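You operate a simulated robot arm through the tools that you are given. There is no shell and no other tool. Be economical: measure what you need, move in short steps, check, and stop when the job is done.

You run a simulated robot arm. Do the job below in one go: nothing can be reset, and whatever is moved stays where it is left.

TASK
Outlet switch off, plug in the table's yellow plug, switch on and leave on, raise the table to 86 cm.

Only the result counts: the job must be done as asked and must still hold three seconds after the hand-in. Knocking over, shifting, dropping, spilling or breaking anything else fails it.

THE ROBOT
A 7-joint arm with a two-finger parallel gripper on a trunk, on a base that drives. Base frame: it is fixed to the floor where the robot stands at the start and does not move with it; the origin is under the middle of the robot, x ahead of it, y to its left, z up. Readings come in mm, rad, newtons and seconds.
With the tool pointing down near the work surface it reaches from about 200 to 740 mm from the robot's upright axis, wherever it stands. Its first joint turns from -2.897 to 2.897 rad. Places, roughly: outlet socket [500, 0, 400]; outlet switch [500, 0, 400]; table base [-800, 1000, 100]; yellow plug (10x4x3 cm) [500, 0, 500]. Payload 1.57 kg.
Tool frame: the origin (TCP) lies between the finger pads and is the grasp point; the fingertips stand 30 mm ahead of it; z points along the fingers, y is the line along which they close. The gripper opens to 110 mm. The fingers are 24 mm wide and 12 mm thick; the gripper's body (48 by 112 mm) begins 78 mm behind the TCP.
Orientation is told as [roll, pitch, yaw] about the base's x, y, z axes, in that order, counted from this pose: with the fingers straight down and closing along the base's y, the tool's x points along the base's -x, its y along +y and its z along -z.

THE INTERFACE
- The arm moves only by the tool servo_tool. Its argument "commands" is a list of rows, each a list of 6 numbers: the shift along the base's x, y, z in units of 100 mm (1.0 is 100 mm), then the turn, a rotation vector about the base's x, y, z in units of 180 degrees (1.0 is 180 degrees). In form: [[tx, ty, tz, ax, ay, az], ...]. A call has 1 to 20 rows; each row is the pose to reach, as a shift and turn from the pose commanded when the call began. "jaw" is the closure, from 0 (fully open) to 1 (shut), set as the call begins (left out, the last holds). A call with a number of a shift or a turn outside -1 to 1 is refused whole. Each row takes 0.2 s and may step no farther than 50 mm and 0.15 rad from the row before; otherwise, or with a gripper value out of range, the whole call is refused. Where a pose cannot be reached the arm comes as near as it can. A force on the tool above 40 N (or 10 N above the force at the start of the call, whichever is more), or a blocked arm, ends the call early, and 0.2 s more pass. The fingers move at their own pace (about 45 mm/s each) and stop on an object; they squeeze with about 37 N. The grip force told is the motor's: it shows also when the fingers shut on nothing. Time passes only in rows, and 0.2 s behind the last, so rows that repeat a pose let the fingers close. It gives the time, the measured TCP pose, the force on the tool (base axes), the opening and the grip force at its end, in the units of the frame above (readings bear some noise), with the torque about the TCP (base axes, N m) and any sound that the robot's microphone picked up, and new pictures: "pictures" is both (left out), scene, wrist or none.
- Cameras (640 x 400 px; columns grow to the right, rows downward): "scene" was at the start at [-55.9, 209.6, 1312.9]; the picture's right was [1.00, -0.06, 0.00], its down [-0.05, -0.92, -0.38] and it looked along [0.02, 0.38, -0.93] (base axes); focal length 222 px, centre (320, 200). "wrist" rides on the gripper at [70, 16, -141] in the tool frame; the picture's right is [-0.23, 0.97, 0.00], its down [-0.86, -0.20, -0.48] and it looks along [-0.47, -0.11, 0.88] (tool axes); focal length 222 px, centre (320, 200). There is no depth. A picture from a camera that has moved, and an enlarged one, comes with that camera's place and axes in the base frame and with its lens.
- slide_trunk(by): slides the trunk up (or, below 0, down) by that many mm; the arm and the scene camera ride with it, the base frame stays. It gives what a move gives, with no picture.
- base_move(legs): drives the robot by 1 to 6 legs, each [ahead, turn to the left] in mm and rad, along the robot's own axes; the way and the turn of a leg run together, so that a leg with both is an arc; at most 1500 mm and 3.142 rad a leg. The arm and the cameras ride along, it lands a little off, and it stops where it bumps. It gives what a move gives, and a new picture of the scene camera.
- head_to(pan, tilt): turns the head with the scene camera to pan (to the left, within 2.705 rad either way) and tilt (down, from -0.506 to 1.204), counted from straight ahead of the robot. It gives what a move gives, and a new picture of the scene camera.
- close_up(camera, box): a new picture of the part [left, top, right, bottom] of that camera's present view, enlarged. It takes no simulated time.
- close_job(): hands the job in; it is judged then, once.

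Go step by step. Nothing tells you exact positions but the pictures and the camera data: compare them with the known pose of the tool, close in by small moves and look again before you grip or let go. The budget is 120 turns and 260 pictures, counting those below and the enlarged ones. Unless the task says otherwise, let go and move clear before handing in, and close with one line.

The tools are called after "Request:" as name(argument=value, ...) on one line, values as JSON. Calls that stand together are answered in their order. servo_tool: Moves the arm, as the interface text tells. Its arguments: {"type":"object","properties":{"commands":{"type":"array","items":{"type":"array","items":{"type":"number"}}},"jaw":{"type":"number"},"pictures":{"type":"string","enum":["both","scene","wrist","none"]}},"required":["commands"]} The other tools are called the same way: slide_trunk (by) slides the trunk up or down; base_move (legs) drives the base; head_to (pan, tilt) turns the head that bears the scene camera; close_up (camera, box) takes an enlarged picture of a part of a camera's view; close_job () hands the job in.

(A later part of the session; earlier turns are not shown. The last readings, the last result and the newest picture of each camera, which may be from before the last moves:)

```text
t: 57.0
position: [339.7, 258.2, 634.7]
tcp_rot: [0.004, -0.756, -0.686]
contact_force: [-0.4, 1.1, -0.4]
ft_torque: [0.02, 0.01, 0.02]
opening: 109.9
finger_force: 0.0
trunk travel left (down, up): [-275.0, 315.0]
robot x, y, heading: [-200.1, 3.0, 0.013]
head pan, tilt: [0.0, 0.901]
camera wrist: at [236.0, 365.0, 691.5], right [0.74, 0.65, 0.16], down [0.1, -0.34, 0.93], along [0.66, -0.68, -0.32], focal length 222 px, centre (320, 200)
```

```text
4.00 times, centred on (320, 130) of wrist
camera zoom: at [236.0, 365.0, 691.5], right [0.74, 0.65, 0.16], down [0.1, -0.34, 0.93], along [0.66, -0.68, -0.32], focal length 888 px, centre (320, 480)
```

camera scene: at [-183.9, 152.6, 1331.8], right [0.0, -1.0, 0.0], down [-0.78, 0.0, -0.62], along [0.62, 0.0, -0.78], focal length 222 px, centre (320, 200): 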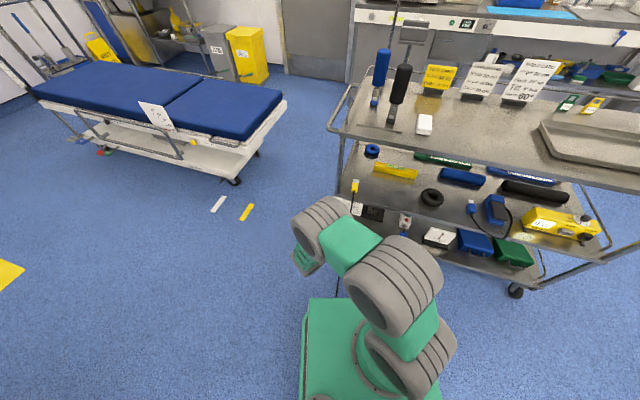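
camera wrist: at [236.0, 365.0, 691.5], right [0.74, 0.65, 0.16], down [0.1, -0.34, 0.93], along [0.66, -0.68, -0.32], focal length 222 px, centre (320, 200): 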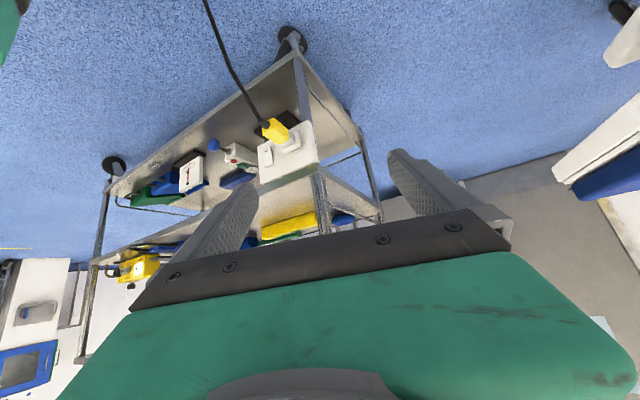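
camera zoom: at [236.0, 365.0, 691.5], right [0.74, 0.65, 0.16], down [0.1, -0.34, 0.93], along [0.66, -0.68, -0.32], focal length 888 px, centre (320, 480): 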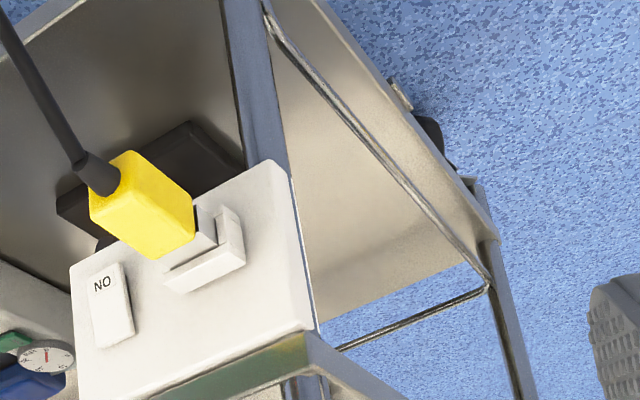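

Request:
close_up(camera="wrist", box=[275, 110, 315, 155])

Request:
close_up(camera="wrist", box=[255, 110, 305, 160])

```text
8.89 times, centred on (295, 132) of wrist
camera zoom: at [236.0, 365.0, 691.5], right [0.74, 0.65, 0.16], down [0.1, -0.34, 0.93], along [0.66, -0.68, -0.32], focal length 1974 px, centre (542, 800)
```

zoom: 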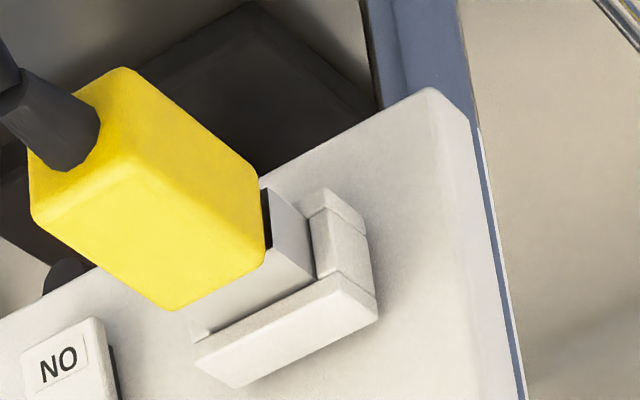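

```text
8.00 times, centred on (280, 135) of wrist
camera zoom: at [236.0, 365.0, 691.5], right [0.74, 0.65, 0.16], down [0.1, -0.34, 0.93], along [0.66, -0.68, -0.32], focal length 1777 px, centre (640, 720)
```

zoom: 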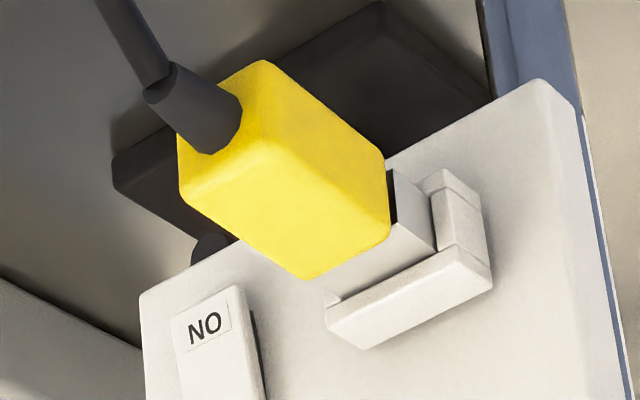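

The nose is in the frame up to its floor. Now I go back to face the plate, fingers closed, to press the rocker's lower ON end.

Request:
servo_tool(commands=[[0, -0.4, 0, 0, 0, 0.04], [0, -0.8, 0, 0, 0, 0.08], [0, -1.0, 0, 0, 0, 0.12]], jaw=1, pictures="none")

Request:
servo_tool(commands=[[0, -0.45, -0.1, 0, 0, 0], [0.0, -0.9, -0.3, 0, 0, 0], [0.1, -1.0, -0.7, 0, 0, 0], [0.2, -1.0, -1.0, 0, 0, 0]], pictures="none")

Request:
servo_tool(commands=[[0.1, -0.3, -0.2, 0, 0, 0], [0.2, -0.6, -0.5, 0, 0, 0], [0.35, -0.62, -0.9, 0, 0, 0], [0.4, -0.62, -1.0, 0, 0, 0]], pictures="wrist")

```text
t: 57.8
position: [338.9, 159.2, 633.2]
tcp_rot: [0.003, -0.756, -0.306]
contact_force: [-0.5, -0.2, -0.3]
ft_torque: [0.0, 0.0, -0.03]
opening: 39.8
finger_force: 0.5
trunk travel left (down, up): [-275.0, 315.0]
robot x, y, heading: [-205.3, -1.6, 0.013]
head pan, tilt: [0.0, 0.901]
```

```text
t: 58.8
position: [358.4, 58.0, 534.7]
tcp_rot: [0.003, -0.756, -0.307]
contact_force: [0.1, 0.5, 0.0]
ft_torque: [0.02, -0.03, -0.02]
opening: 0.0
finger_force: 21.5
trunk travel left (down, up): [-275.0, 315.0]
robot x, y, heading: [-204.1, 3.3, 0.009]
head pan, tilt: [0.0, 0.901]
```

```text
t: 59.8
position: [400.3, -3.4, 433.6]
tcp_rot: [0.001, -0.757, -0.31]
contact_force: [0.4, -0.5, 0.4]
ft_torque: [-0.01, -0.01, 0.03]
opening: 0.1
finger_force: 21.1
trunk travel left (down, up): [-275.0, 315.0]
robot x, y, heading: [-203.5, -1.0, 0.019]
head pan, tilt: [0.0, 0.901]
camera wrist: at [264.7, 56.9, 490.7], right [0.45, 0.88, 0.16], down [0.22, -0.28, 0.93], along [0.87, -0.39, -0.32], focal length 222 px, centre (320, 200)
```

wrist: 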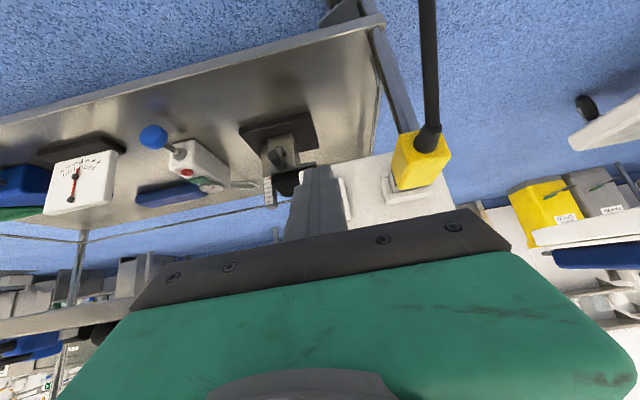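

Request:
servo_tool(commands=[[0.02, 0.057, -0.15, 0, 0, 0], [0.16, 0.012, -0.15, 0, 0, 0], [0.25, -0.017, -0.15, 0, 0, 0], [0.29, -0.03, -0.15, 0, 0, 0], [0.33, -0.043, -0.15, 0, 0, 0], [0.36, -0.053, -0.15, 0, 0, 0], [0.39, -0.063, -0.15, 0, 0, 0], [0.42, -0.073, -0.15, 0, 0, 0], [0.45, -0.083, -0.15, 0, 0, 0]], pictures="wrist")

```text
t: 61.8
position: [439.2, -9.0, 418.6]
tcp_rot: [0.0, -0.746, -0.304]
contact_force: [-34.8, 17.0, 13.5]
ft_torque: [-0.01, 0.09, 0.06]
opening: 0.0
finger_force: 21.2
trunk travel left (down, up): [-275.0, 315.0]
robot x, y, heading: [-201.5, -2.2, 0.019]
head pan, tilt: [0.0, 0.901]
camera wrist: at [304.3, 50.1, 475.0], right [0.45, 0.88, 0.16], down [0.23, -0.28, 0.93], along [0.86, -0.38, -0.33], focal length 222 px, centre (320, 200)
```

wrist: 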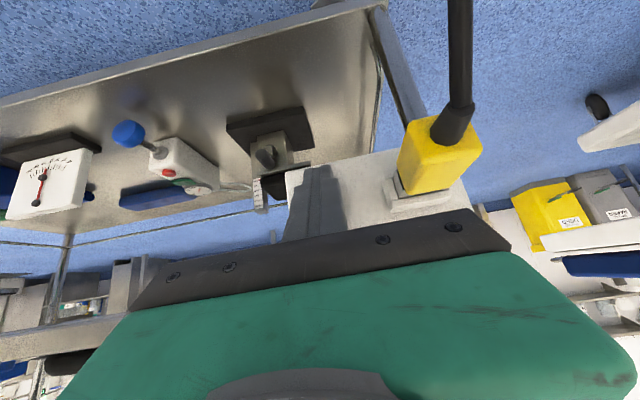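

Pressed with about 40 N. I back off and check the rocker.

Request:
servo_tool(commands=[[-0.2, 0.07, 0, 0, 0, 0], [-0.45, 0.15, 0.2, 0, 0, 0], [-0.6, 0.3, 0.6, 0, 0, 0], [-0.7, 0.5, 0.95, 0, 0, 0]], jaw=0.3, pictures="none")

Request:
servo_tool(commands=[[-0.1, 0.4, 0.2, 0, 0, 0], [-0.3, 0.7, 0.5, 0, 0, 0], [-0.5, 1.0, 0.5, 0, 0, 0]], pictures="wrist")

Request:
close_up(camera="scene", box=[330, 190, 370, 230])

Request:
close_up(camera="wrist", box=[200, 80, 340, 200])

```text
t: 62.8
position: [374.0, 37.9, 516.0]
tcp_rot: [0.005, -0.754, -0.309]
contact_force: [0.5, -0.2, 0.1]
ft_torque: [-0.01, -0.03, -0.02]
opening: 76.8
finger_force: 0.0
trunk travel left (down, up): [-275.0, 315.0]
robot x, y, heading: [-203.2, -2.4, 0.013]
head pan, tilt: [0.0, 0.901]
```

```text
t: 63.6
position: [324.6, 138.7, 565.4]
tcp_rot: [0.003, -0.754, -0.31]
contact_force: [0.4, -0.2, -0.5]
ft_torque: [0.02, -0.01, 0.01]
opening: 76.8
finger_force: 0.1
trunk travel left (down, up): [-275.0, 315.0]
robot x, y, heading: [-202.8, 1.2, 0.011]
head pan, tilt: [0.0, 0.901]
camera wrist: at [189.6, 198.8, 621.6], right [0.45, 0.88, 0.16], down [0.22, -0.28, 0.93], along [0.86, -0.39, -0.32], focal length 222 px, centre (320, 200)
```

wrist: 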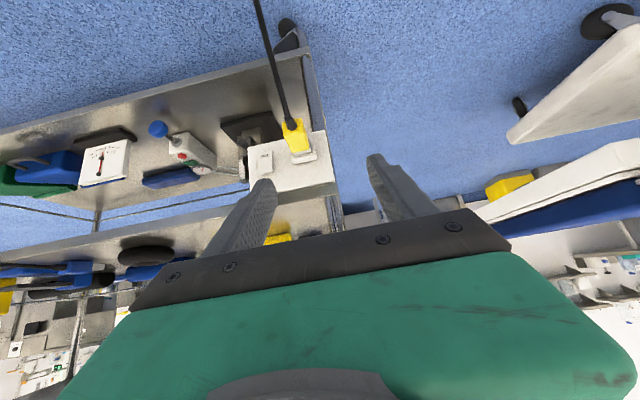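

```text
10.00 times, centred on (350, 210) of scene
camera zoom: at [-187.5, 152.6, 1331.9], right [0.01, -1.0, 0.0], down [-0.78, -0.01, -0.62], along [0.62, 0.01, -0.78], focal length 2220 px, centre (20, 100)
```

zoom: 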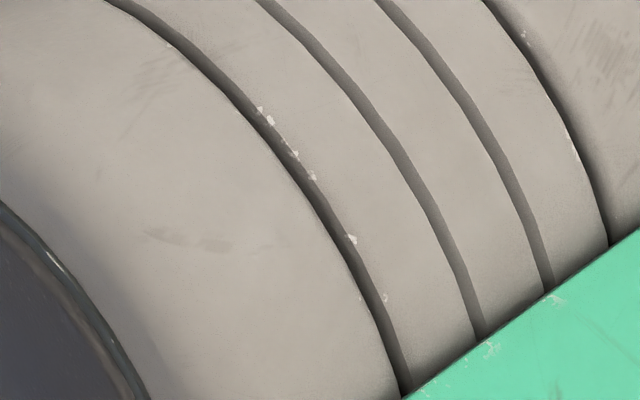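

```text
3.33 times, centred on (270, 140) of wrist
camera zoom: at [189.6, 198.8, 621.6], right [0.45, 0.88, 0.16], down [0.22, -0.28, 0.93], along [0.86, -0.39, -0.32], focal length 740 px, centre (487, 400)
```

zoom: 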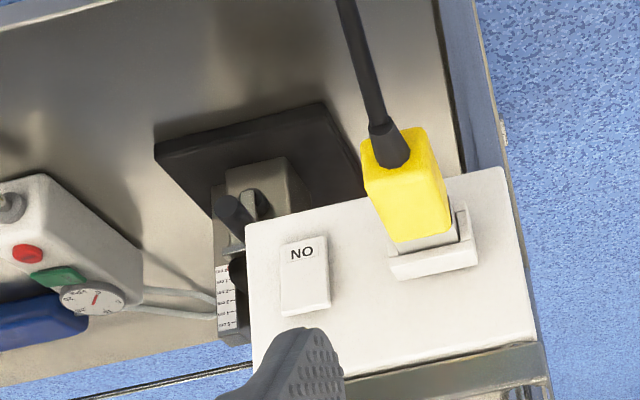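

The rocker's upper end now stands out: on. Next I look at the table and its controls.

Request:
servo_tool(commands=[[-0.3, 0, 0.3, 0, 0, 0], [-0.6, 0, 0.6, 0, 0, 0], [-0.8, 0, 0.9, 0, 0, 0]], pictures="none")

Request:
head_to(pan=2.2, tilt=0.6)

Request:
close_up(camera="scene", box=[160, 140, 480, 340])

```text
t: 64.4
position: [244.3, 138.8, 654.7]
tcp_rot: [0.0, -0.754, -0.308]
contact_force: [-0.9, 0.3, -0.2]
ft_torque: [-0.01, 0.03, -0.01]
opening: 77.0
finger_force: 0.1
trunk travel left (down, up): [-275.0, 315.0]
robot x, y, heading: [-202.4, 0.6, 0.012]
head pan, tilt: [0.0, 0.901]
```

```text
t: 66.4
position: [243.8, 138.6, 655.4]
tcp_rot: [0.002, -0.755, -0.307]
contact_force: [0.0, 0.1, -0.1]
ft_torque: [0.0, 0.01, -0.02]
opening: 76.8
finger_force: 0.0
trunk travel left (down, up): [-275.0, 315.0]
robot x, y, heading: [-206.0, 1.8, 0.013]
head pan, tilt: [2.201, 0.6]
camera scene: at [-316.1, 222.6, 1356.6], right [0.8, 0.6, 0.0], down [0.34, -0.45, -0.82], along [-0.49, 0.66, -0.57], focal length 222 px, centre (320, 200)
```

scene: 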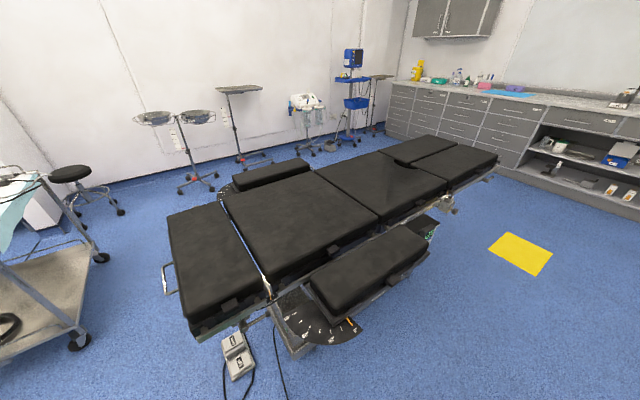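

```text
2.00 times, centred on (320, 240) of scene
camera zoom: at [-316.1, 222.6, 1356.6], right [0.8, 0.6, 0.0], down [0.34, -0.45, -0.82], along [-0.49, 0.66, -0.57], focal length 444 px, centre (320, 120)
```

zoom: 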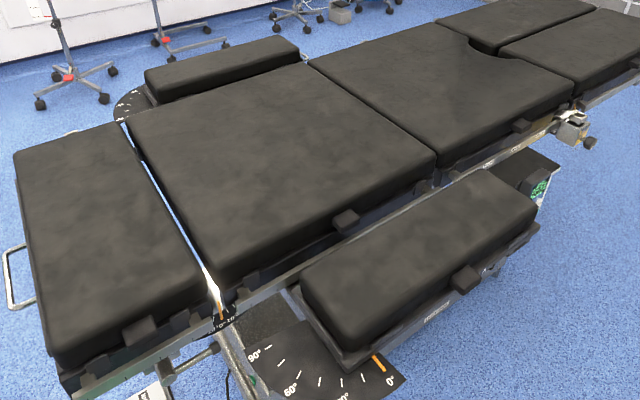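

Request:
close_up(camera="scene", box=[210, 320, 290, 390])

Request:
close_up(camera="scene", box=[390, 205, 450, 255])

Request:
head_to(pan=1.9, tilt=0.9)

```text
5.71 times, centred on (250, 355) of scene
camera zoom: at [-316.1, 222.6, 1356.6], right [0.8, 0.6, 0.0], down [0.34, -0.45, -0.82], along [-0.49, 0.66, -0.57], focal length 1268 px, centre (720, -686)
```

zoom: 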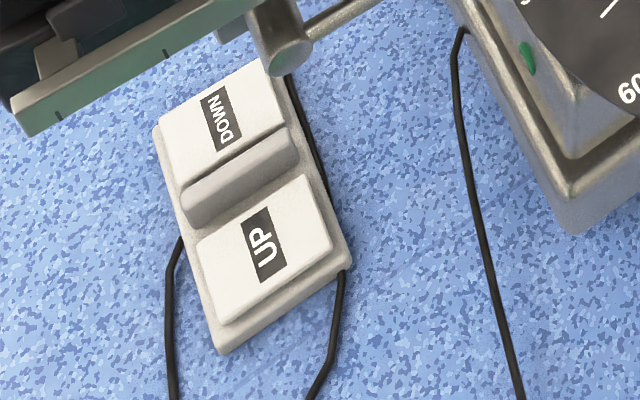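

```text
8.00 times, centred on (420, 230) of scene
camera zoom: at [-316.1, 222.6, 1356.6], right [0.8, 0.6, 0.0], down [0.34, -0.45, -0.82], along [-0.49, 0.66, -0.57], focal length 1776 px, centre (-480, -40)
```

zoom: 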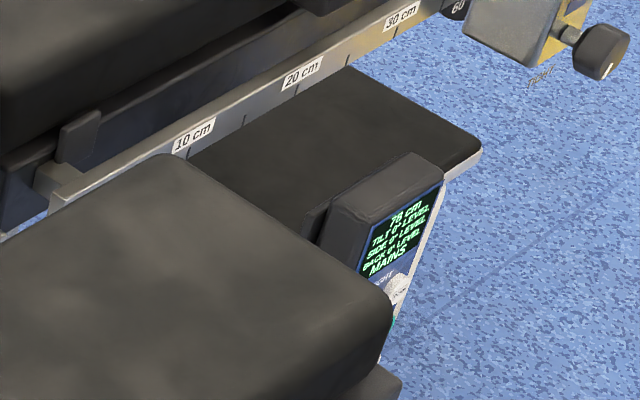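

```text
t: 67.2
position: [244.0, 138.3, 654.8]
tcp_rot: [0.001, -0.756, -0.309]
contact_force: [0.1, -0.3, 0.9]
ft_torque: [0.0, -0.02, 0.02]
opening: 77.5
finger_force: 0.1
trunk travel left (down, up): [-275.0, 315.0]
robot x, y, heading: [-198.9, -2.9, 0.016]
head pan, tilt: [1.901, 0.901]
camera scene: at [-288.6, 223.0, 1331.9], right [0.94, 0.34, 0.0], down [0.26, -0.74, -0.62], along [-0.21, 0.59, -0.78], focal length 222 px, centre (320, 200)
```

scene: 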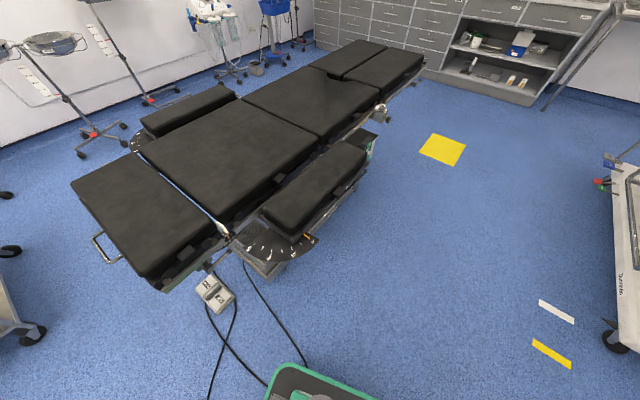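

The display reads "78 cm … MAINS", so power is on. I look at the panel for buttons.

Request:
close_up(camera="scene", box=[350, 115, 400, 165])

Request:
close_up(camera="scene", box=[180, 220, 330, 330])

```text
8.00 times, centred on (375, 140) of scene
camera zoom: at [-288.6, 223.0, 1331.9], right [0.94, 0.34, 0.0], down [0.26, -0.74, -0.62], along [-0.21, 0.59, -0.78], focal length 1776 px, centre (-120, 680)
```

zoom: 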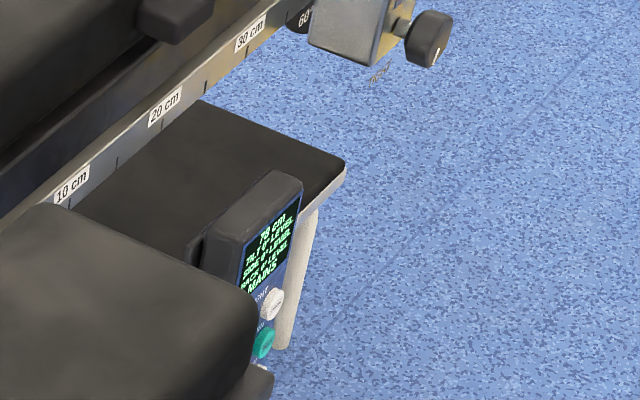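

```text
3.64 times, centred on (255, 275) of scene
camera zoom: at [-288.6, 223.0, 1331.9], right [0.94, 0.34, 0.0], down [0.26, -0.74, -0.62], along [-0.21, 0.59, -0.78], focal length 807 px, centre (556, -73)
```

zoom: 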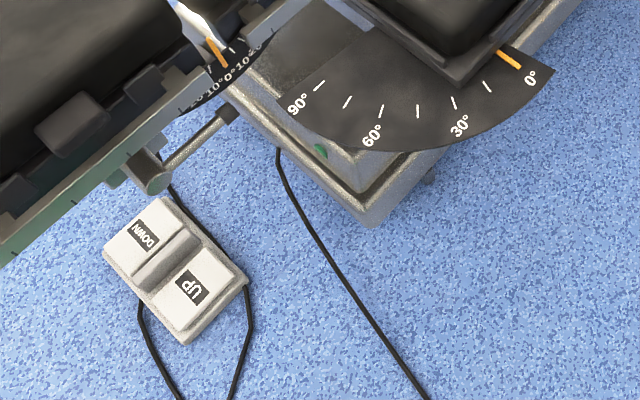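

The panel on the table's side has buttons. I drive to the free space beside it for a proper look.

Request:
base_move(legs=[[0, 1.15], [760, 0]])

Request:
head_to(pan=1.3, tilt=0.8)

```text
t: 74.2
position: [172.4, 1156.9, 654.8]
tcp_rot: [0.002, -0.757, 0.827]
contact_force: [-0.3, -1.3, 0.6]
ft_torque: [-0.02, 0.01, 0.01]
opening: 76.9
finger_force: 0.1
trunk travel left (down, up): [-275.0, 315.0]
robot x, y, heading: [107.3, 692.7, 1.15]
head pan, tilt: [1.901, 0.901]
camera scene: at [-130.9, 707.4, 1331.8], right [0.09, 1.0, 0.0], down [0.78, -0.07, -0.62], along [-0.62, 0.06, -0.78], focal length 222 px, centre (320, 200)
```

scene: 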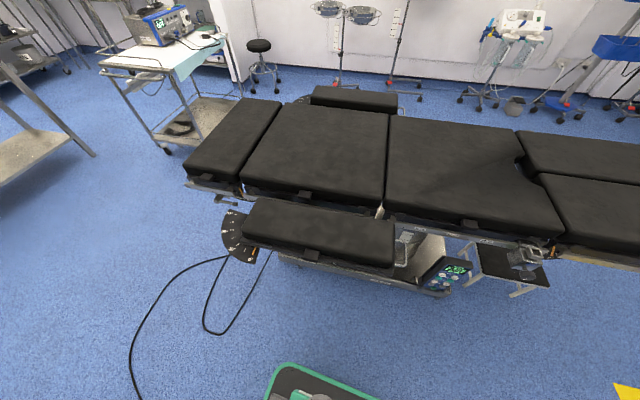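

```text
t: 75.2
position: [172.3, 1156.2, 655.9]
tcp_rot: [0.003, -0.754, 0.83]
contact_force: [-0.2, -0.4, -0.6]
ft_torque: [0.03, 0.0, 0.0]
opening: 76.9
finger_force: 0.1
trunk travel left (down, up): [-275.0, 315.0]
robot x, y, heading: [110.4, 693.1, 1.147]
head pan, tilt: [1.3, 0.799]
camera scene: at [-117.8, 752.0, 1339.7], right [0.64, 0.77, 0.0], down [0.55, -0.46, -0.7], along [-0.54, 0.45, -0.72], focal length 222 px, centre (320, 200)
```

scene: 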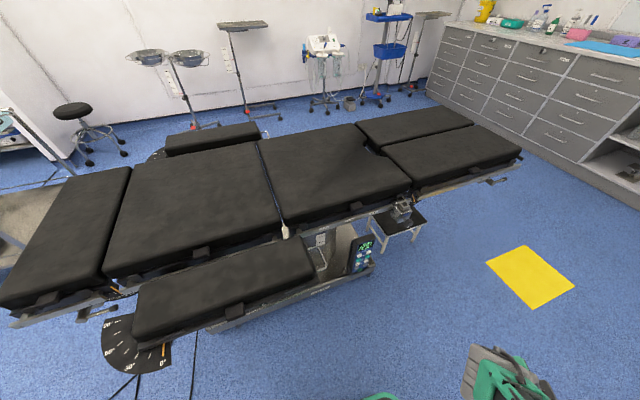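

Request:
close_up(camera="scene", box=[330, 220, 390, 285])

Request:
close_up(camera="scene", box=[290, 180, 430, 300])

```text
6.15 times, centred on (360, 252) of scene
camera zoom: at [-117.8, 752.0, 1339.7], right [0.64, 0.77, 0.0], down [0.55, -0.46, -0.7], along [-0.54, 0.45, -0.72], focal length 1366 px, centre (74, -123)
```

zoom: 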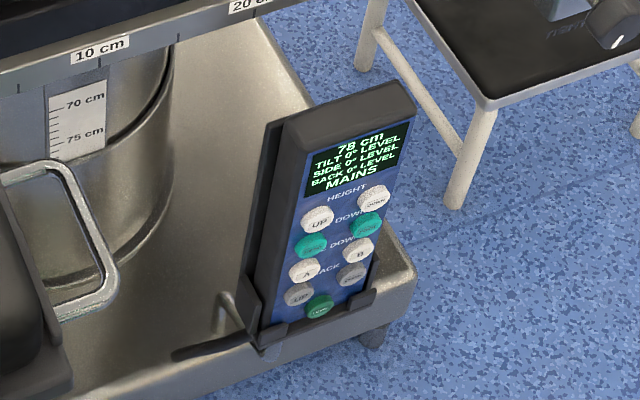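

```text
3.33 times, centred on (360, 240) of scene
camera zoom: at [-117.8, 752.0, 1339.7], right [0.64, 0.77, 0.0], down [0.55, -0.46, -0.7], along [-0.54, 0.45, -0.72], focal length 740 px, centre (187, 67)
```

zoom: 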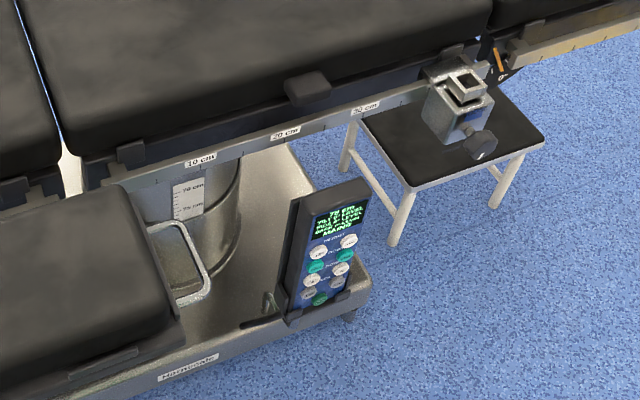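

The handset has HEIGHT UP/DOWN buttons (UP near (-365, 1163, 558), facing +x). I drive to stand about 650 mm in front of it, facing it.

Request:
base_move(legs=[[390, 0], [0, 1.81]])

Request:
head_to(pan=0.0, tilt=0.75)

```text
t: 82.0
position: [-197.6, 995.9, 654.7]
tcp_rot: [0.002, -0.756, 2.645]
contact_force: [-0.1, -0.1, 0.1]
ft_torque: [-0.02, -0.03, -0.03]
opening: 77.0
finger_force: 0.1
trunk travel left (down, up): [-275.0, 315.0]
robot x, y, heading: [269.5, 1046.6, 2.959]
head pan, tilt: [1.3, 0.799]
camera scene: at [265.1, 810.2, 1339.7], right [-0.9, 0.43, 0.0], down [0.31, 0.65, -0.7], along [-0.3, -0.63, -0.72], focal length 222 px, centre (320, 200)
```

scene: 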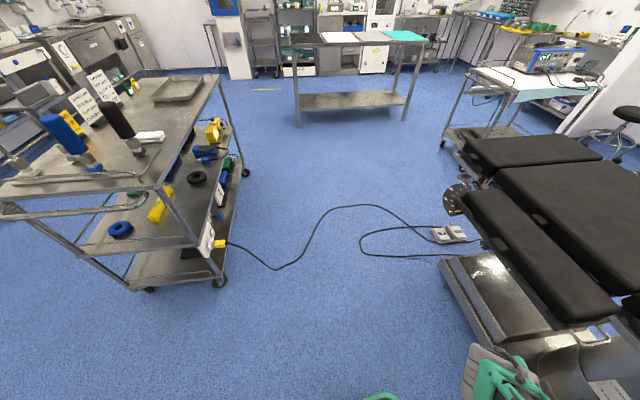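

```text
t: 83.5
position: [-197.3, 996.8, 655.4]
tcp_rot: [0.002, -0.754, 2.645]
contact_force: [0.5, 0.1, -0.3]
ft_torque: [-0.02, -0.01, -0.02]
opening: 76.9
finger_force: 0.2
trunk travel left (down, up): [-275.0, 315.0]
robot x, y, heading: [269.4, 1047.3, 2.967]
head pan, tilt: [0.0, 0.75]
camera scene: at [218.5, 897.4, 1343.7], right [0.18, 0.98, 0.0], down [0.67, -0.12, -0.73], along [-0.72, 0.13, -0.68], focal length 222 px, centre (320, 200)
```

scene: 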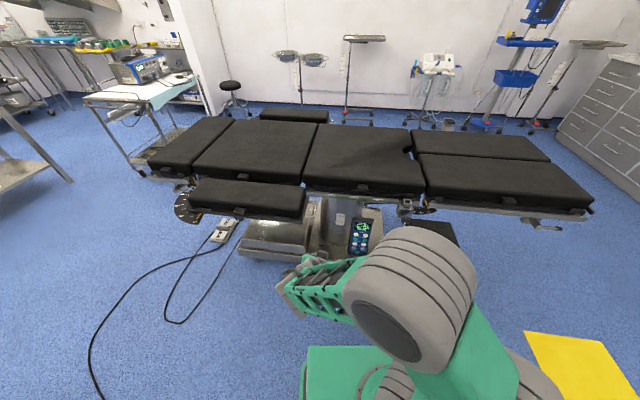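

Request:
close_up(camera="scene", box=[335, 205, 385, 265])

Request:
close_up(camera="scene", box=[230, 180, 430, 290])

Request:
servo_tool(commands=[[0, 0, 0, 0, 0, 0]], pictures="wrist")

```text
6.67 times, centred on (360, 235) of scene
camera zoom: at [218.5, 897.4, 1343.7], right [0.18, 0.98, 0.0], down [0.67, -0.12, -0.73], along [-0.72, 0.13, -0.68], focal length 1480 px, centre (53, -33)
```

zoom: 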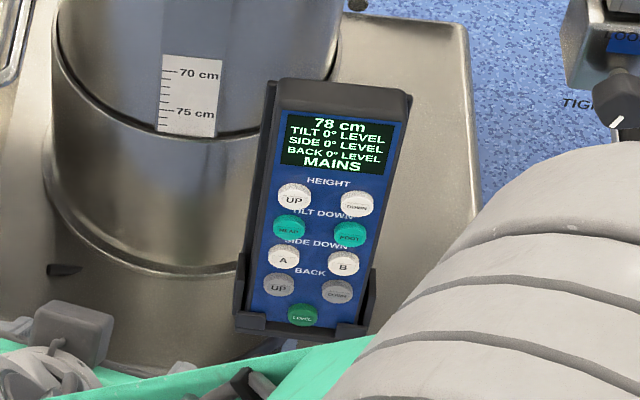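

```text
3.20 times, centred on (330, 235) of scene
camera zoom: at [218.5, 897.4, 1343.7], right [0.18, 0.98, 0.0], down [0.67, -0.12, -0.73], along [-0.72, 0.13, -0.68], focal length 710 px, centre (288, 88)
```

zoom: 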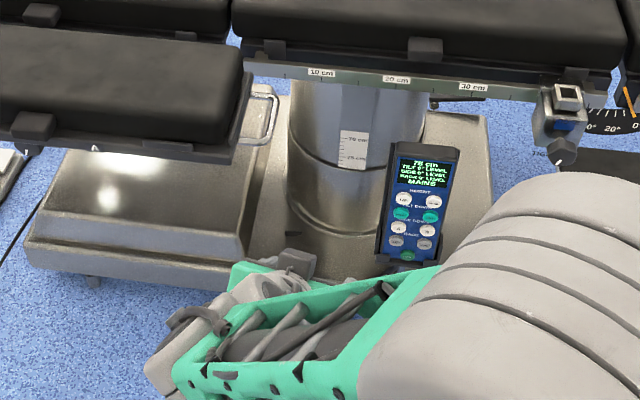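

```text
t: 83.9
position: [-197.6, 996.1, 655.7]
tcp_rot: [0.001, -0.754, 2.642]
contact_force: [0.7, -0.3, -0.5]
ft_torque: [-0.01, -0.04, 0.0]
opening: 77.0
finger_force: 0.1
trunk travel left (down, up): [-275.0, 315.0]
robot x, y, heading: [267.2, 1043.6, 2.96]
head pan, tilt: [0.0, 0.75]
camera wrist: at [-74.4, 911.6, 711.6], right [-0.61, -0.78, 0.16], down [-0.16, 0.32, 0.93], along [-0.78, 0.54, -0.32], focal length 222 px, centre (320, 200)
```

wrist: 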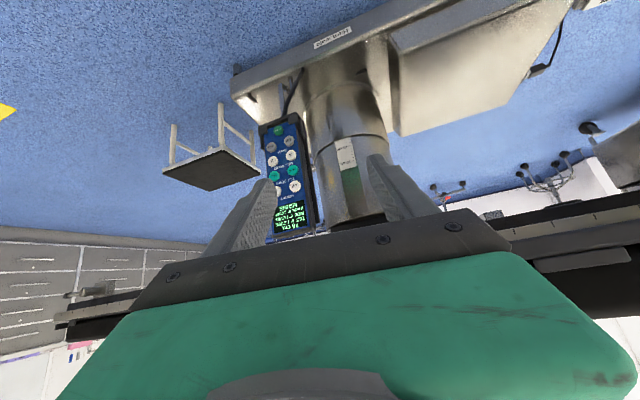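

Request:
close_up(camera="wrist", box=[240, 110, 340, 240])

```text
3.08 times, centred on (290, 175) of wrist
camera zoom: at [-74.4, 911.6, 711.6], right [-0.61, -0.78, 0.16], down [-0.16, 0.32, 0.93], along [-0.78, 0.54, -0.32], focal length 684 px, centre (412, 277)
```

zoom: 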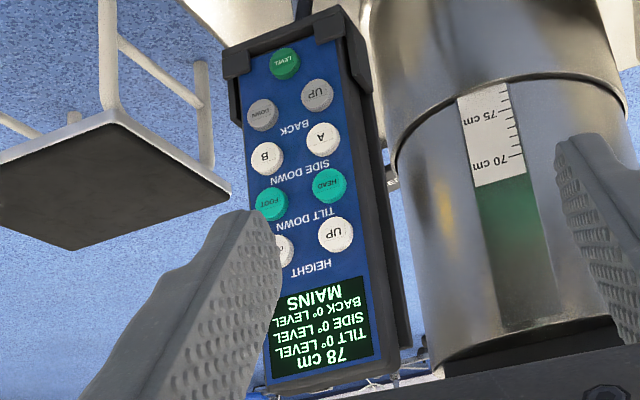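

UP button triangulates to (-376, 1172, 541), face heading about 2.72. I close the fingers and move to a standoff.

Request:
servo_tool(commands=[[-0.1, 0.35, -0.2, 0, 0, 0.0175], [-0.3, 0.65, -0.5, 0, 0, 0.0175], [-0.55, 0.9, -0.8, 0, 0, 0.0175], [-0.7, 1.0, -1.0, 0, 0, 0.0175]], jaw=1, pictures="none")

Request:
servo_tool(commands=[[-0.2, 0.24, 0, 0, 0, 0], [-0.46, 0.46, 0, 0, 0, 0], [-0.46, 0.46, 0, 0, 0, 0]], pictures="wrist")

Request:
close_up(camera="wrist", box=[220, 80, 420, 230])

Request:
close_up(camera="scene", box=[300, 170, 420, 280])

```text
t: 84.9
position: [-267.2, 1094.8, 555.8]
tcp_rot: [0.002, -0.755, 2.697]
contact_force: [0.1, -0.1, -0.4]
ft_torque: [-0.01, -0.01, -0.04]
opening: 0.0
finger_force: 6.2
trunk travel left (down, up): [-275.0, 315.0]
robot x, y, heading: [268.2, 1050.2, 2.968]
head pan, tilt: [0.0, 0.75]
```

```text
t: 85.7
position: [-313.0, 1143.4, 554.8]
tcp_rot: [0.002, -0.755, 2.7]
contact_force: [-0.4, 0.3, 0.0]
ft_torque: [0.0, 0.0, 0.06]
opening: 0.0
finger_force: 21.2
trunk travel left (down, up): [-275.0, 315.0]
robot x, y, heading: [269.8, 1051.4, 2.963]
head pan, tilt: [0.0, 0.75]
camera wrist: at [-185.8, 1065.8, 611.1], right [-0.56, -0.81, 0.16], down [-0.18, 0.31, 0.93], along [-0.81, 0.5, -0.32], focal length 222 px, centre (320, 200)
```

wrist: 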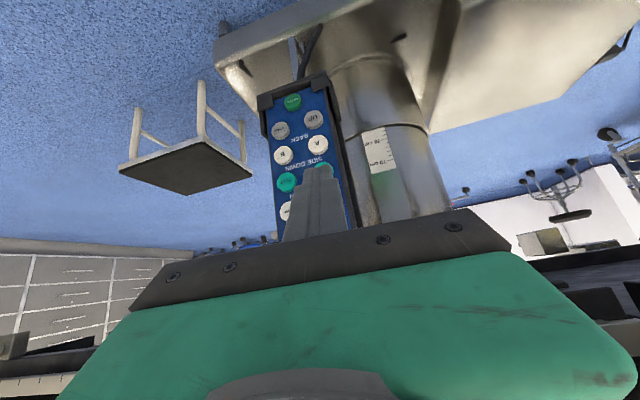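

```text
2.67 times, centred on (320, 155) of wrist
camera zoom: at [-185.8, 1065.8, 611.1], right [-0.56, -0.81, 0.16], down [-0.18, 0.31, 0.93], along [-0.81, 0.5, -0.32], focal length 592 px, centre (320, 320)
```

zoom: 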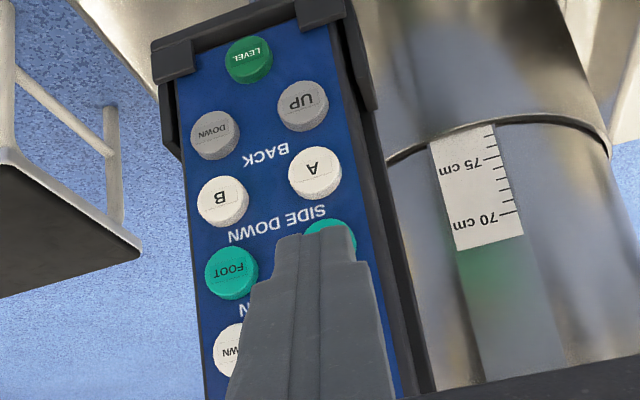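

```text
3.64 times, centred on (360, 225) of scene
camera zoom: at [218.4, 897.6, 1343.8], right [0.18, 0.98, 0.0], down [0.67, -0.12, -0.73], along [-0.72, 0.13, -0.68], focal length 807 px, centre (174, 109)
```

zoom: 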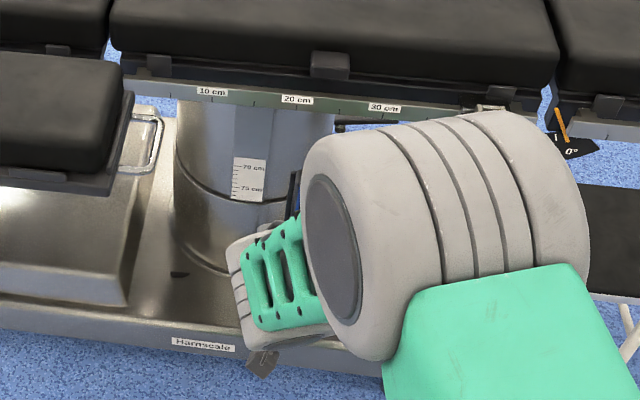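

Aligned with UP. I advance slowly until light contact.

Request:
servo_tool(commands=[[-0.18, 0.085, -0.035, 0, 0, 0], [-0.3, 0.142, -0.035, 0, 0, 0], [-0.33, 0.156, -0.035, 0, 0, 0], [-0.35, 0.165, -0.035, 0, 0, 0]], pictures="none")

Request:
servo_tool(commands=[[-0.013, 0.006, 0, 0, 0, 0], [-0.027, 0.013, 0, 0, 0, 0]], pictures="wrist")

Request:
close_up(camera="wrist", box=[220, 80, 420, 230])

```text
t: 86.7
position: [-347.8, 1157.9, 552.7]
tcp_rot: [0.001, -0.754, 2.701]
contact_force: [4.9, -2.1, 2.3]
ft_torque: [-0.05, 0.07, 0.01]
opening: 0.0
finger_force: 21.4
trunk travel left (down, up): [-275.0, 315.0]
robot x, y, heading: [267.5, 1049.3, 2.965]
head pan, tilt: [0.0, 0.75]
heard: click, click
```

```text
t: 87.3
position: [-348.9, 1159.3, 550.7]
tcp_rot: [0.003, -0.751, 2.702]
contact_force: [9.2, -5.7, 1.5]
ft_torque: [-0.03, -0.11, 0.08]
opening: 0.2
finger_force: 21.4
trunk travel left (down, up): [-275.0, 315.0]
robot x, y, heading: [267.8, 1046.4, 2.967]
head pan, tilt: [0.0, 0.75]
camera wrist: at [-222.5, 1081.9, 607.5], right [-0.57, -0.81, 0.16], down [-0.18, 0.31, 0.93], along [-0.8, 0.5, -0.32], focal length 222 px, centre (320, 200)
```

wrist: 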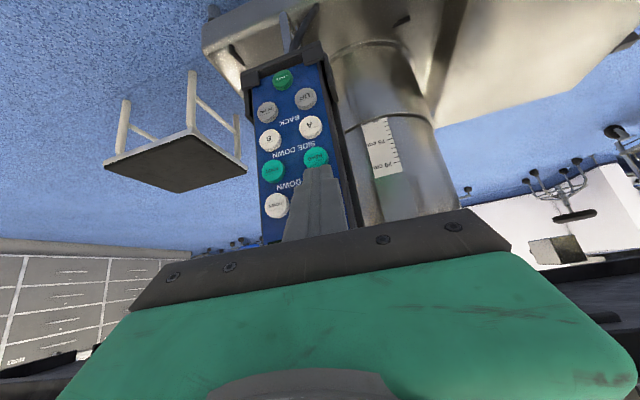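

```text
2.67 times, centred on (320, 155) of wrist
camera zoom: at [-222.5, 1081.9, 607.5], right [-0.57, -0.81, 0.16], down [-0.18, 0.31, 0.93], along [-0.8, 0.5, -0.32], focal length 592 px, centre (320, 320)
```

zoom: 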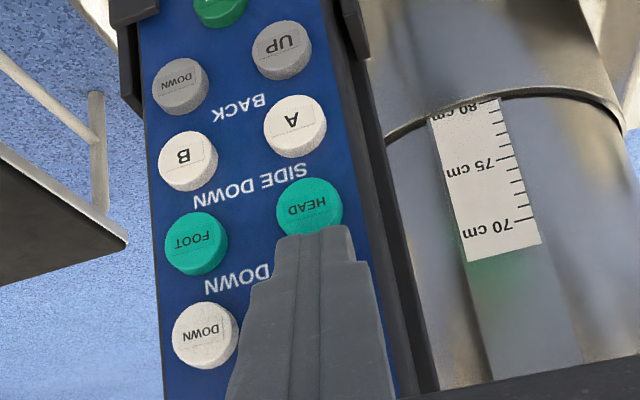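

Clicks heard and the column scale has moved. I release and read the display.

Request:
servo_tool(commands=[[0.1, -0.05, 0, 0, 0, 0], [0.25, -0.12, 0, 0, 0, 0]], pictures="none")

Request:
close_up(camera="wrist", box=[340, 100, 420, 180])

Request:
close_up(camera="scene", box=[320, 180, 380, 240])

```text
t: 87.9
position: [-326.6, 1148.0, 551.3]
tcp_rot: [0.004, -0.755, 2.697]
contact_force: [-0.3, 0.4, 0.4]
ft_torque: [-0.01, 0.0, 0.03]
opening: 0.0
finger_force: 20.8
trunk travel left (down, up): [-275.0, 315.0]
robot x, y, heading: [267.9, 1044.9, 2.968]
head pan, tilt: [0.0, 0.75]
```

```text
5.00 times, centred on (380, 140) of wrist
camera zoom: at [-199.4, 1070.4, 608.1], right [-0.57, -0.81, 0.16], down [-0.18, 0.31, 0.93], along [-0.81, 0.5, -0.32], focal length 1111 px, centre (20, 500)
```

zoom: 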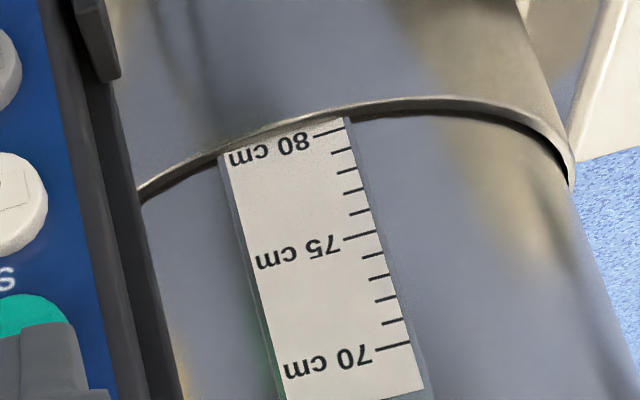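

```text
6.67 times, centred on (350, 210) of scene
camera zoom: at [218.1, 897.6, 1343.7], right [0.18, 0.98, 0.0], down [0.67, -0.12, -0.73], along [-0.72, 0.13, -0.68], focal length 1480 px, centre (120, 133)
```

zoom: 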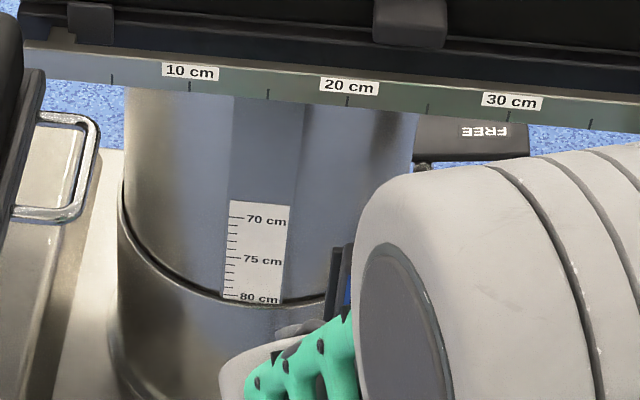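

Request:
servo_tool(commands=[[0.2, -0.1, 0.3, 0, 0, 0], [0.4, -0.3, 0.6, 0, 0, 0], [0.6, -0.6, 0.9, 0, 0, 0]], jaw=0.5, pictures="none")

Request:
close_up(camera="wrist", box=[230, 110, 390, 240])

```text
t: 88.7
position: [-265.6, 1088.9, 640.5]
tcp_rot: [0.002, -0.754, 2.699]
contact_force: [-0.3, -0.7, -0.7]
ft_torque: [0.03, 0.01, 0.01]
opening: 55.1
finger_force: 0.1
trunk travel left (down, up): [-275.0, 315.0]
robot x, y, heading: [270.3, 1045.1, 2.961]
head pan, tilt: [0.0, 0.75]
```

```text
3.08 times, centred on (310, 175) of wrist
camera zoom: at [-138.2, 1010.8, 697.4], right [-0.57, -0.81, 0.16], down [-0.18, 0.31, 0.93], along [-0.8, 0.5, -0.32], focal length 684 px, centre (351, 277)
```

zoom: 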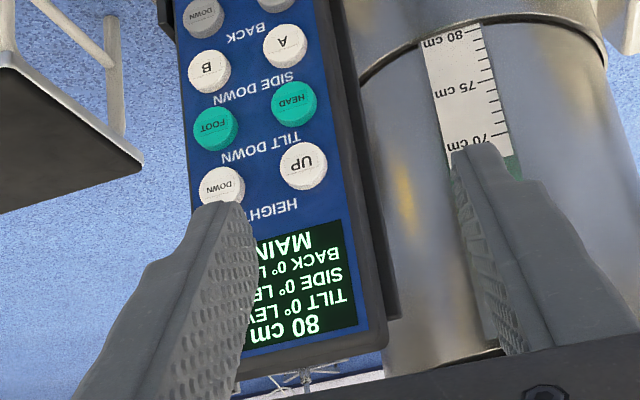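

Display reads 80 cm. One more identical press to learn the step.

Request:
servo_tool(commands=[[-0.2, 0.3, -0.3, 0, 0, 0], [-0.4, 0.5, -0.6, 0, 0, 0], [-0.6, 0.59, -0.89, 0, 0, 0], [-0.6, 0.59, -0.89, 0, 0, 0]], jaw=1, pictures="none")

Request:
servo_tool(commands=[[-0.1, 0.047, 0, 0, 0, 0], [-0.17, 0.08, 0, 0, 0, 0], [-0.2, 0.095, 0, 0, 0, 0], [-0.22, 0.104, 0, 0, 0, 0], [-0.1, 0.047, 0, 0, 0, 0], [-0.0, 0.0, 0, 0, 0, 0]], pictures="none")

Request:
close_up(camera="wrist", box=[340, 100, 420, 180])

```text
t: 89.7
position: [-325.3, 1146.6, 552.0]
tcp_rot: [0.002, -0.754, 2.701]
contact_force: [-0.2, 0.7, 0.2]
ft_torque: [-0.02, -0.03, -0.01]
opening: 0.0
finger_force: 18.2
trunk travel left (down, up): [-275.0, 315.0]
robot x, y, heading: [267.5, 1048.3, 2.962]
head pan, tilt: [0.0, 0.75]
```

```text
t: 91.1
position: [-324.9, 1146.9, 553.3]
tcp_rot: [0.0, -0.753, 2.697]
contact_force: [0.8, -0.2, 0.3]
ft_torque: [-0.06, 0.01, -0.03]
opening: 0.0
finger_force: 21.4
trunk travel left (down, up): [-275.0, 315.0]
robot x, y, heading: [263.3, 1051.3, 2.967]
head pan, tilt: [0.0, 0.75]
heard: click, click
```

```text
5.00 times, centred on (380, 140) of wrist
camera zoom: at [-198.4, 1069.5, 609.2], right [-0.57, -0.81, 0.16], down [-0.18, 0.31, 0.93], along [-0.8, 0.5, -0.32], focal length 1111 px, centre (20, 500)
```

zoom: 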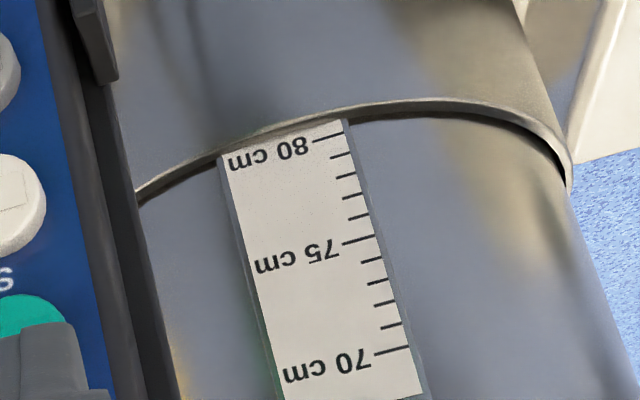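

Request:
servo_tool(commands=[[0.2, -0.1, 0.3, 0, 0, 0], [0.4, -0.3, 0.6, 0, 0, 0], [0.6, -0.6, 0.9, 0, 0, 0]], jaw=0.3, pictures="none")

Request:
close_up(camera="wrist", box=[230, 110, 390, 240])

```text
t: 91.9
position: [-264.5, 1086.8, 642.1]
tcp_rot: [0.001, -0.755, 2.7]
contact_force: [0.4, -0.1, -0.5]
ft_torque: [0.02, 0.0, -0.02]
opening: 67.9
finger_force: 0.0
trunk travel left (down, up): [-275.0, 315.0]
robot x, y, heading: [267.9, 1048.3, 2.964]
head pan, tilt: [0.0, 0.75]
```

```text
3.08 times, centred on (310, 175) of wrist
camera zoom: at [-137.8, 1009.4, 698.8], right [-0.57, -0.81, 0.16], down [-0.18, 0.31, 0.93], along [-0.8, 0.5, -0.32], focal length 684 px, centre (351, 277)
```

zoom: 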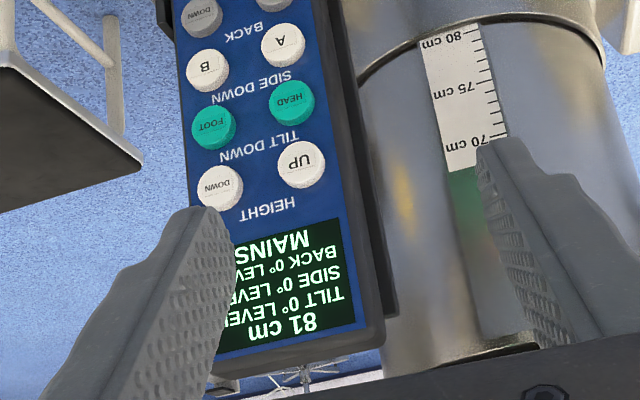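

Display 81: it rises while held. I press and hold, watching the scale between short calls.

Request:
servo_tool(commands=[[-0.2, 0.3, -0.3, 0, 0, 0], [-0.4, 0.5, -0.6, 0, 0, 0], [-0.6, 0.6, -0.9, 0, 0, 0], [-0.6, 0.6, -0.9, 0, 0, 0]], jaw=1, pictures="none")

Request:
servo_tool(commands=[[-0.1, 0.047, 0, 0, 0, 0], [-0.18, 0.085, 0, 0, 0, 0], [-0.22, 0.104, 0, 0, 0, 0], [-0.25, 0.118, 0, 0, 0, 0], [-0.25, 0.118, 0, 0, 0, 0]], pictures="none")

Request:
close_up(camera="wrist", box=[330, 80, 430, 180])

```text
t: 92.9
position: [-326.8, 1147.7, 551.7]
tcp_rot: [0.0, -0.754, 2.701]
contact_force: [0.5, 0.1, 0.3]
ft_torque: [0.0, 0.0, 0.01]
opening: 0.1
finger_force: 11.0
trunk travel left (down, up): [-275.0, 315.0]
robot x, y, heading: [267.9, 1046.7, 2.961]
head pan, tilt: [0.0, 0.75]
```

```text
t: 94.1
position: [-349.8, 1158.6, 553.2]
tcp_rot: [0.002, -0.754, 2.699]
contact_force: [8.1, -5.7, 1.9]
ft_torque: [-0.05, -0.06, 0.08]
opening: 0.0
finger_force: 21.1
trunk travel left (down, up): [-275.0, 315.0]
robot x, y, heading: [267.3, 1049.3, 2.962]
head pan, tilt: [0.0, 0.75]
heard: click, click
```

```text
4.00 times, centred on (380, 130) of wrist
camera zoom: at [-222.7, 1080.6, 608.9], right [-0.56, -0.81, 0.16], down [-0.18, 0.31, 0.93], along [-0.81, 0.5, -0.32], focal length 888 px, centre (80, 480)
```

zoom: 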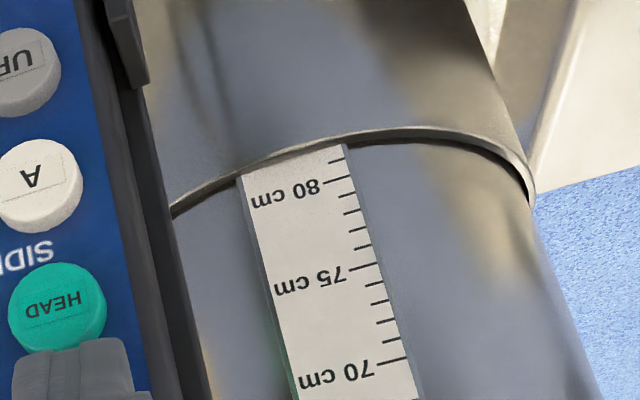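

Request:
servo_tool(commands=[[0, 0, 0, 0, 0, 0], [0, 0, 0, 0, 0, 0]], pictures="none")

Request:
close_up(camera="wrist", box=[330, 80, 430, 180])

```text
t: 94.7
position: [-350.4, 1158.0, 551.6]
tcp_rot: [0.002, -0.754, 2.701]
contact_force: [8.9, -8.3, 1.1]
ft_torque: [-0.13, -0.09, 0.12]
opening: 0.0
finger_force: 21.3
trunk travel left (down, up): [-275.0, 315.0]
robot x, y, heading: [266.6, 1045.3, 2.966]
head pan, tilt: [0.0, 0.75]
```

```text
4.00 times, centred on (380, 130) of wrist
camera zoom: at [-222.8, 1080.7, 608.8], right [-0.56, -0.81, 0.16], down [-0.18, 0.31, 0.93], along [-0.81, 0.5, -0.32], focal length 888 px, centre (80, 480)
```

zoom: 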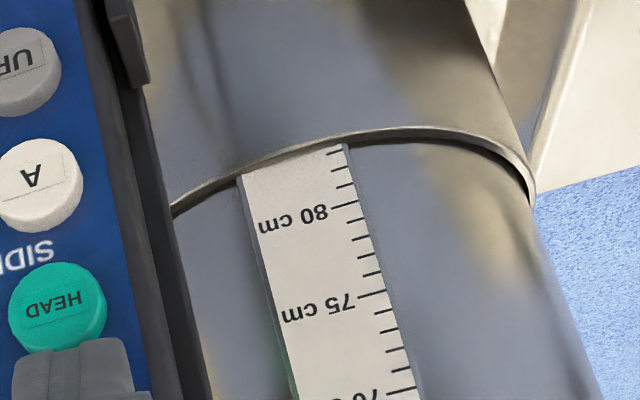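

Request:
servo_tool(commands=[[0, 0, 0, 0, 0, 0]], pictures="none")

Request:
close_up(camera="wrist", box=[330, 80, 430, 180])

```text
t: 95.1
position: [-350.3, 1158.5, 553.1]
tcp_rot: [0.003, -0.754, 2.7]
contact_force: [10.2, -8.5, -0.9]
ft_torque: [-0.11, -0.13, 0.15]
opening: 0.0
finger_force: 21.7
trunk travel left (down, up): [-275.0, 315.0]
robot x, y, heading: [269.7, 1048.3, 2.964]
head pan, tilt: [0.0, 0.75]
```

```text
4.00 times, centred on (380, 130) of wrist
camera zoom: at [-222.8, 1080.8, 608.8], right [-0.56, -0.81, 0.16], down [-0.18, 0.31, 0.93], along [-0.8, 0.5, -0.32], focal length 888 px, centre (80, 480)
```

zoom: 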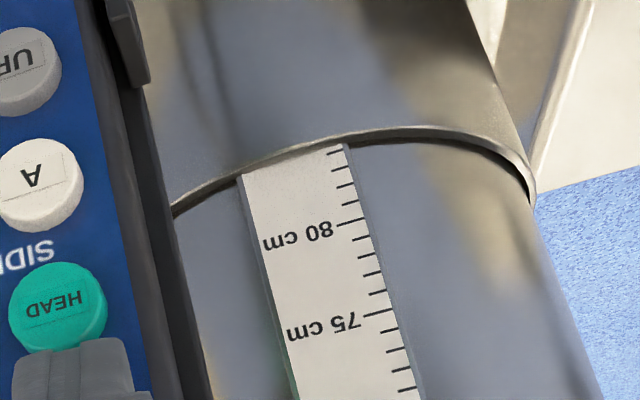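

Request:
servo_tool(commands=[[0, 0, 0, 0, 0, 0]], pictures="none")

Request:
servo_tool(commands=[[0.1, -0.047, 0, 0, 0, 0], [0.25, -0.118, 0, 0, 0, 0]], pictures="none")

Request:
close_up(camera="wrist", box=[330, 80, 430, 180])

```text
t: 95.5
position: [-349.8, 1158.2, 552.5]
tcp_rot: [0.0, -0.754, 2.7]
contact_force: [10.0, -9.1, -1.0]
ft_torque: [-0.16, -0.17, 0.19]
opening: 0.3
finger_force: 21.0
trunk travel left (down, up): [-275.0, 315.0]
robot x, y, heading: [268.5, 1043.7, 2.966]
head pan, tilt: [0.0, 0.75]
```

```text
t: 96.1
position: [-327.8, 1147.7, 554.2]
tcp_rot: [0.004, -0.756, 2.7]
contact_force: [0.4, -0.8, -1.3]
ft_torque: [-0.04, 0.01, -0.03]
opening: 0.0
finger_force: 21.4
trunk travel left (down, up): [-275.0, 315.0]
robot x, y, heading: [266.2, 1044.4, 2.962]
head pan, tilt: [0.0, 0.75]
heard: click
```

```text
4.00 times, centred on (380, 130) of wrist
camera zoom: at [-199.3, 1069.5, 609.6], right [-0.56, -0.81, 0.16], down [-0.18, 0.31, 0.93], along [-0.81, 0.5, -0.32], focal length 888 px, centre (80, 480)
```

zoom: 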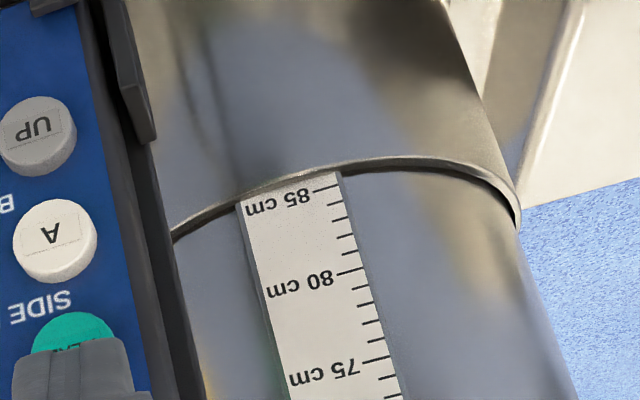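

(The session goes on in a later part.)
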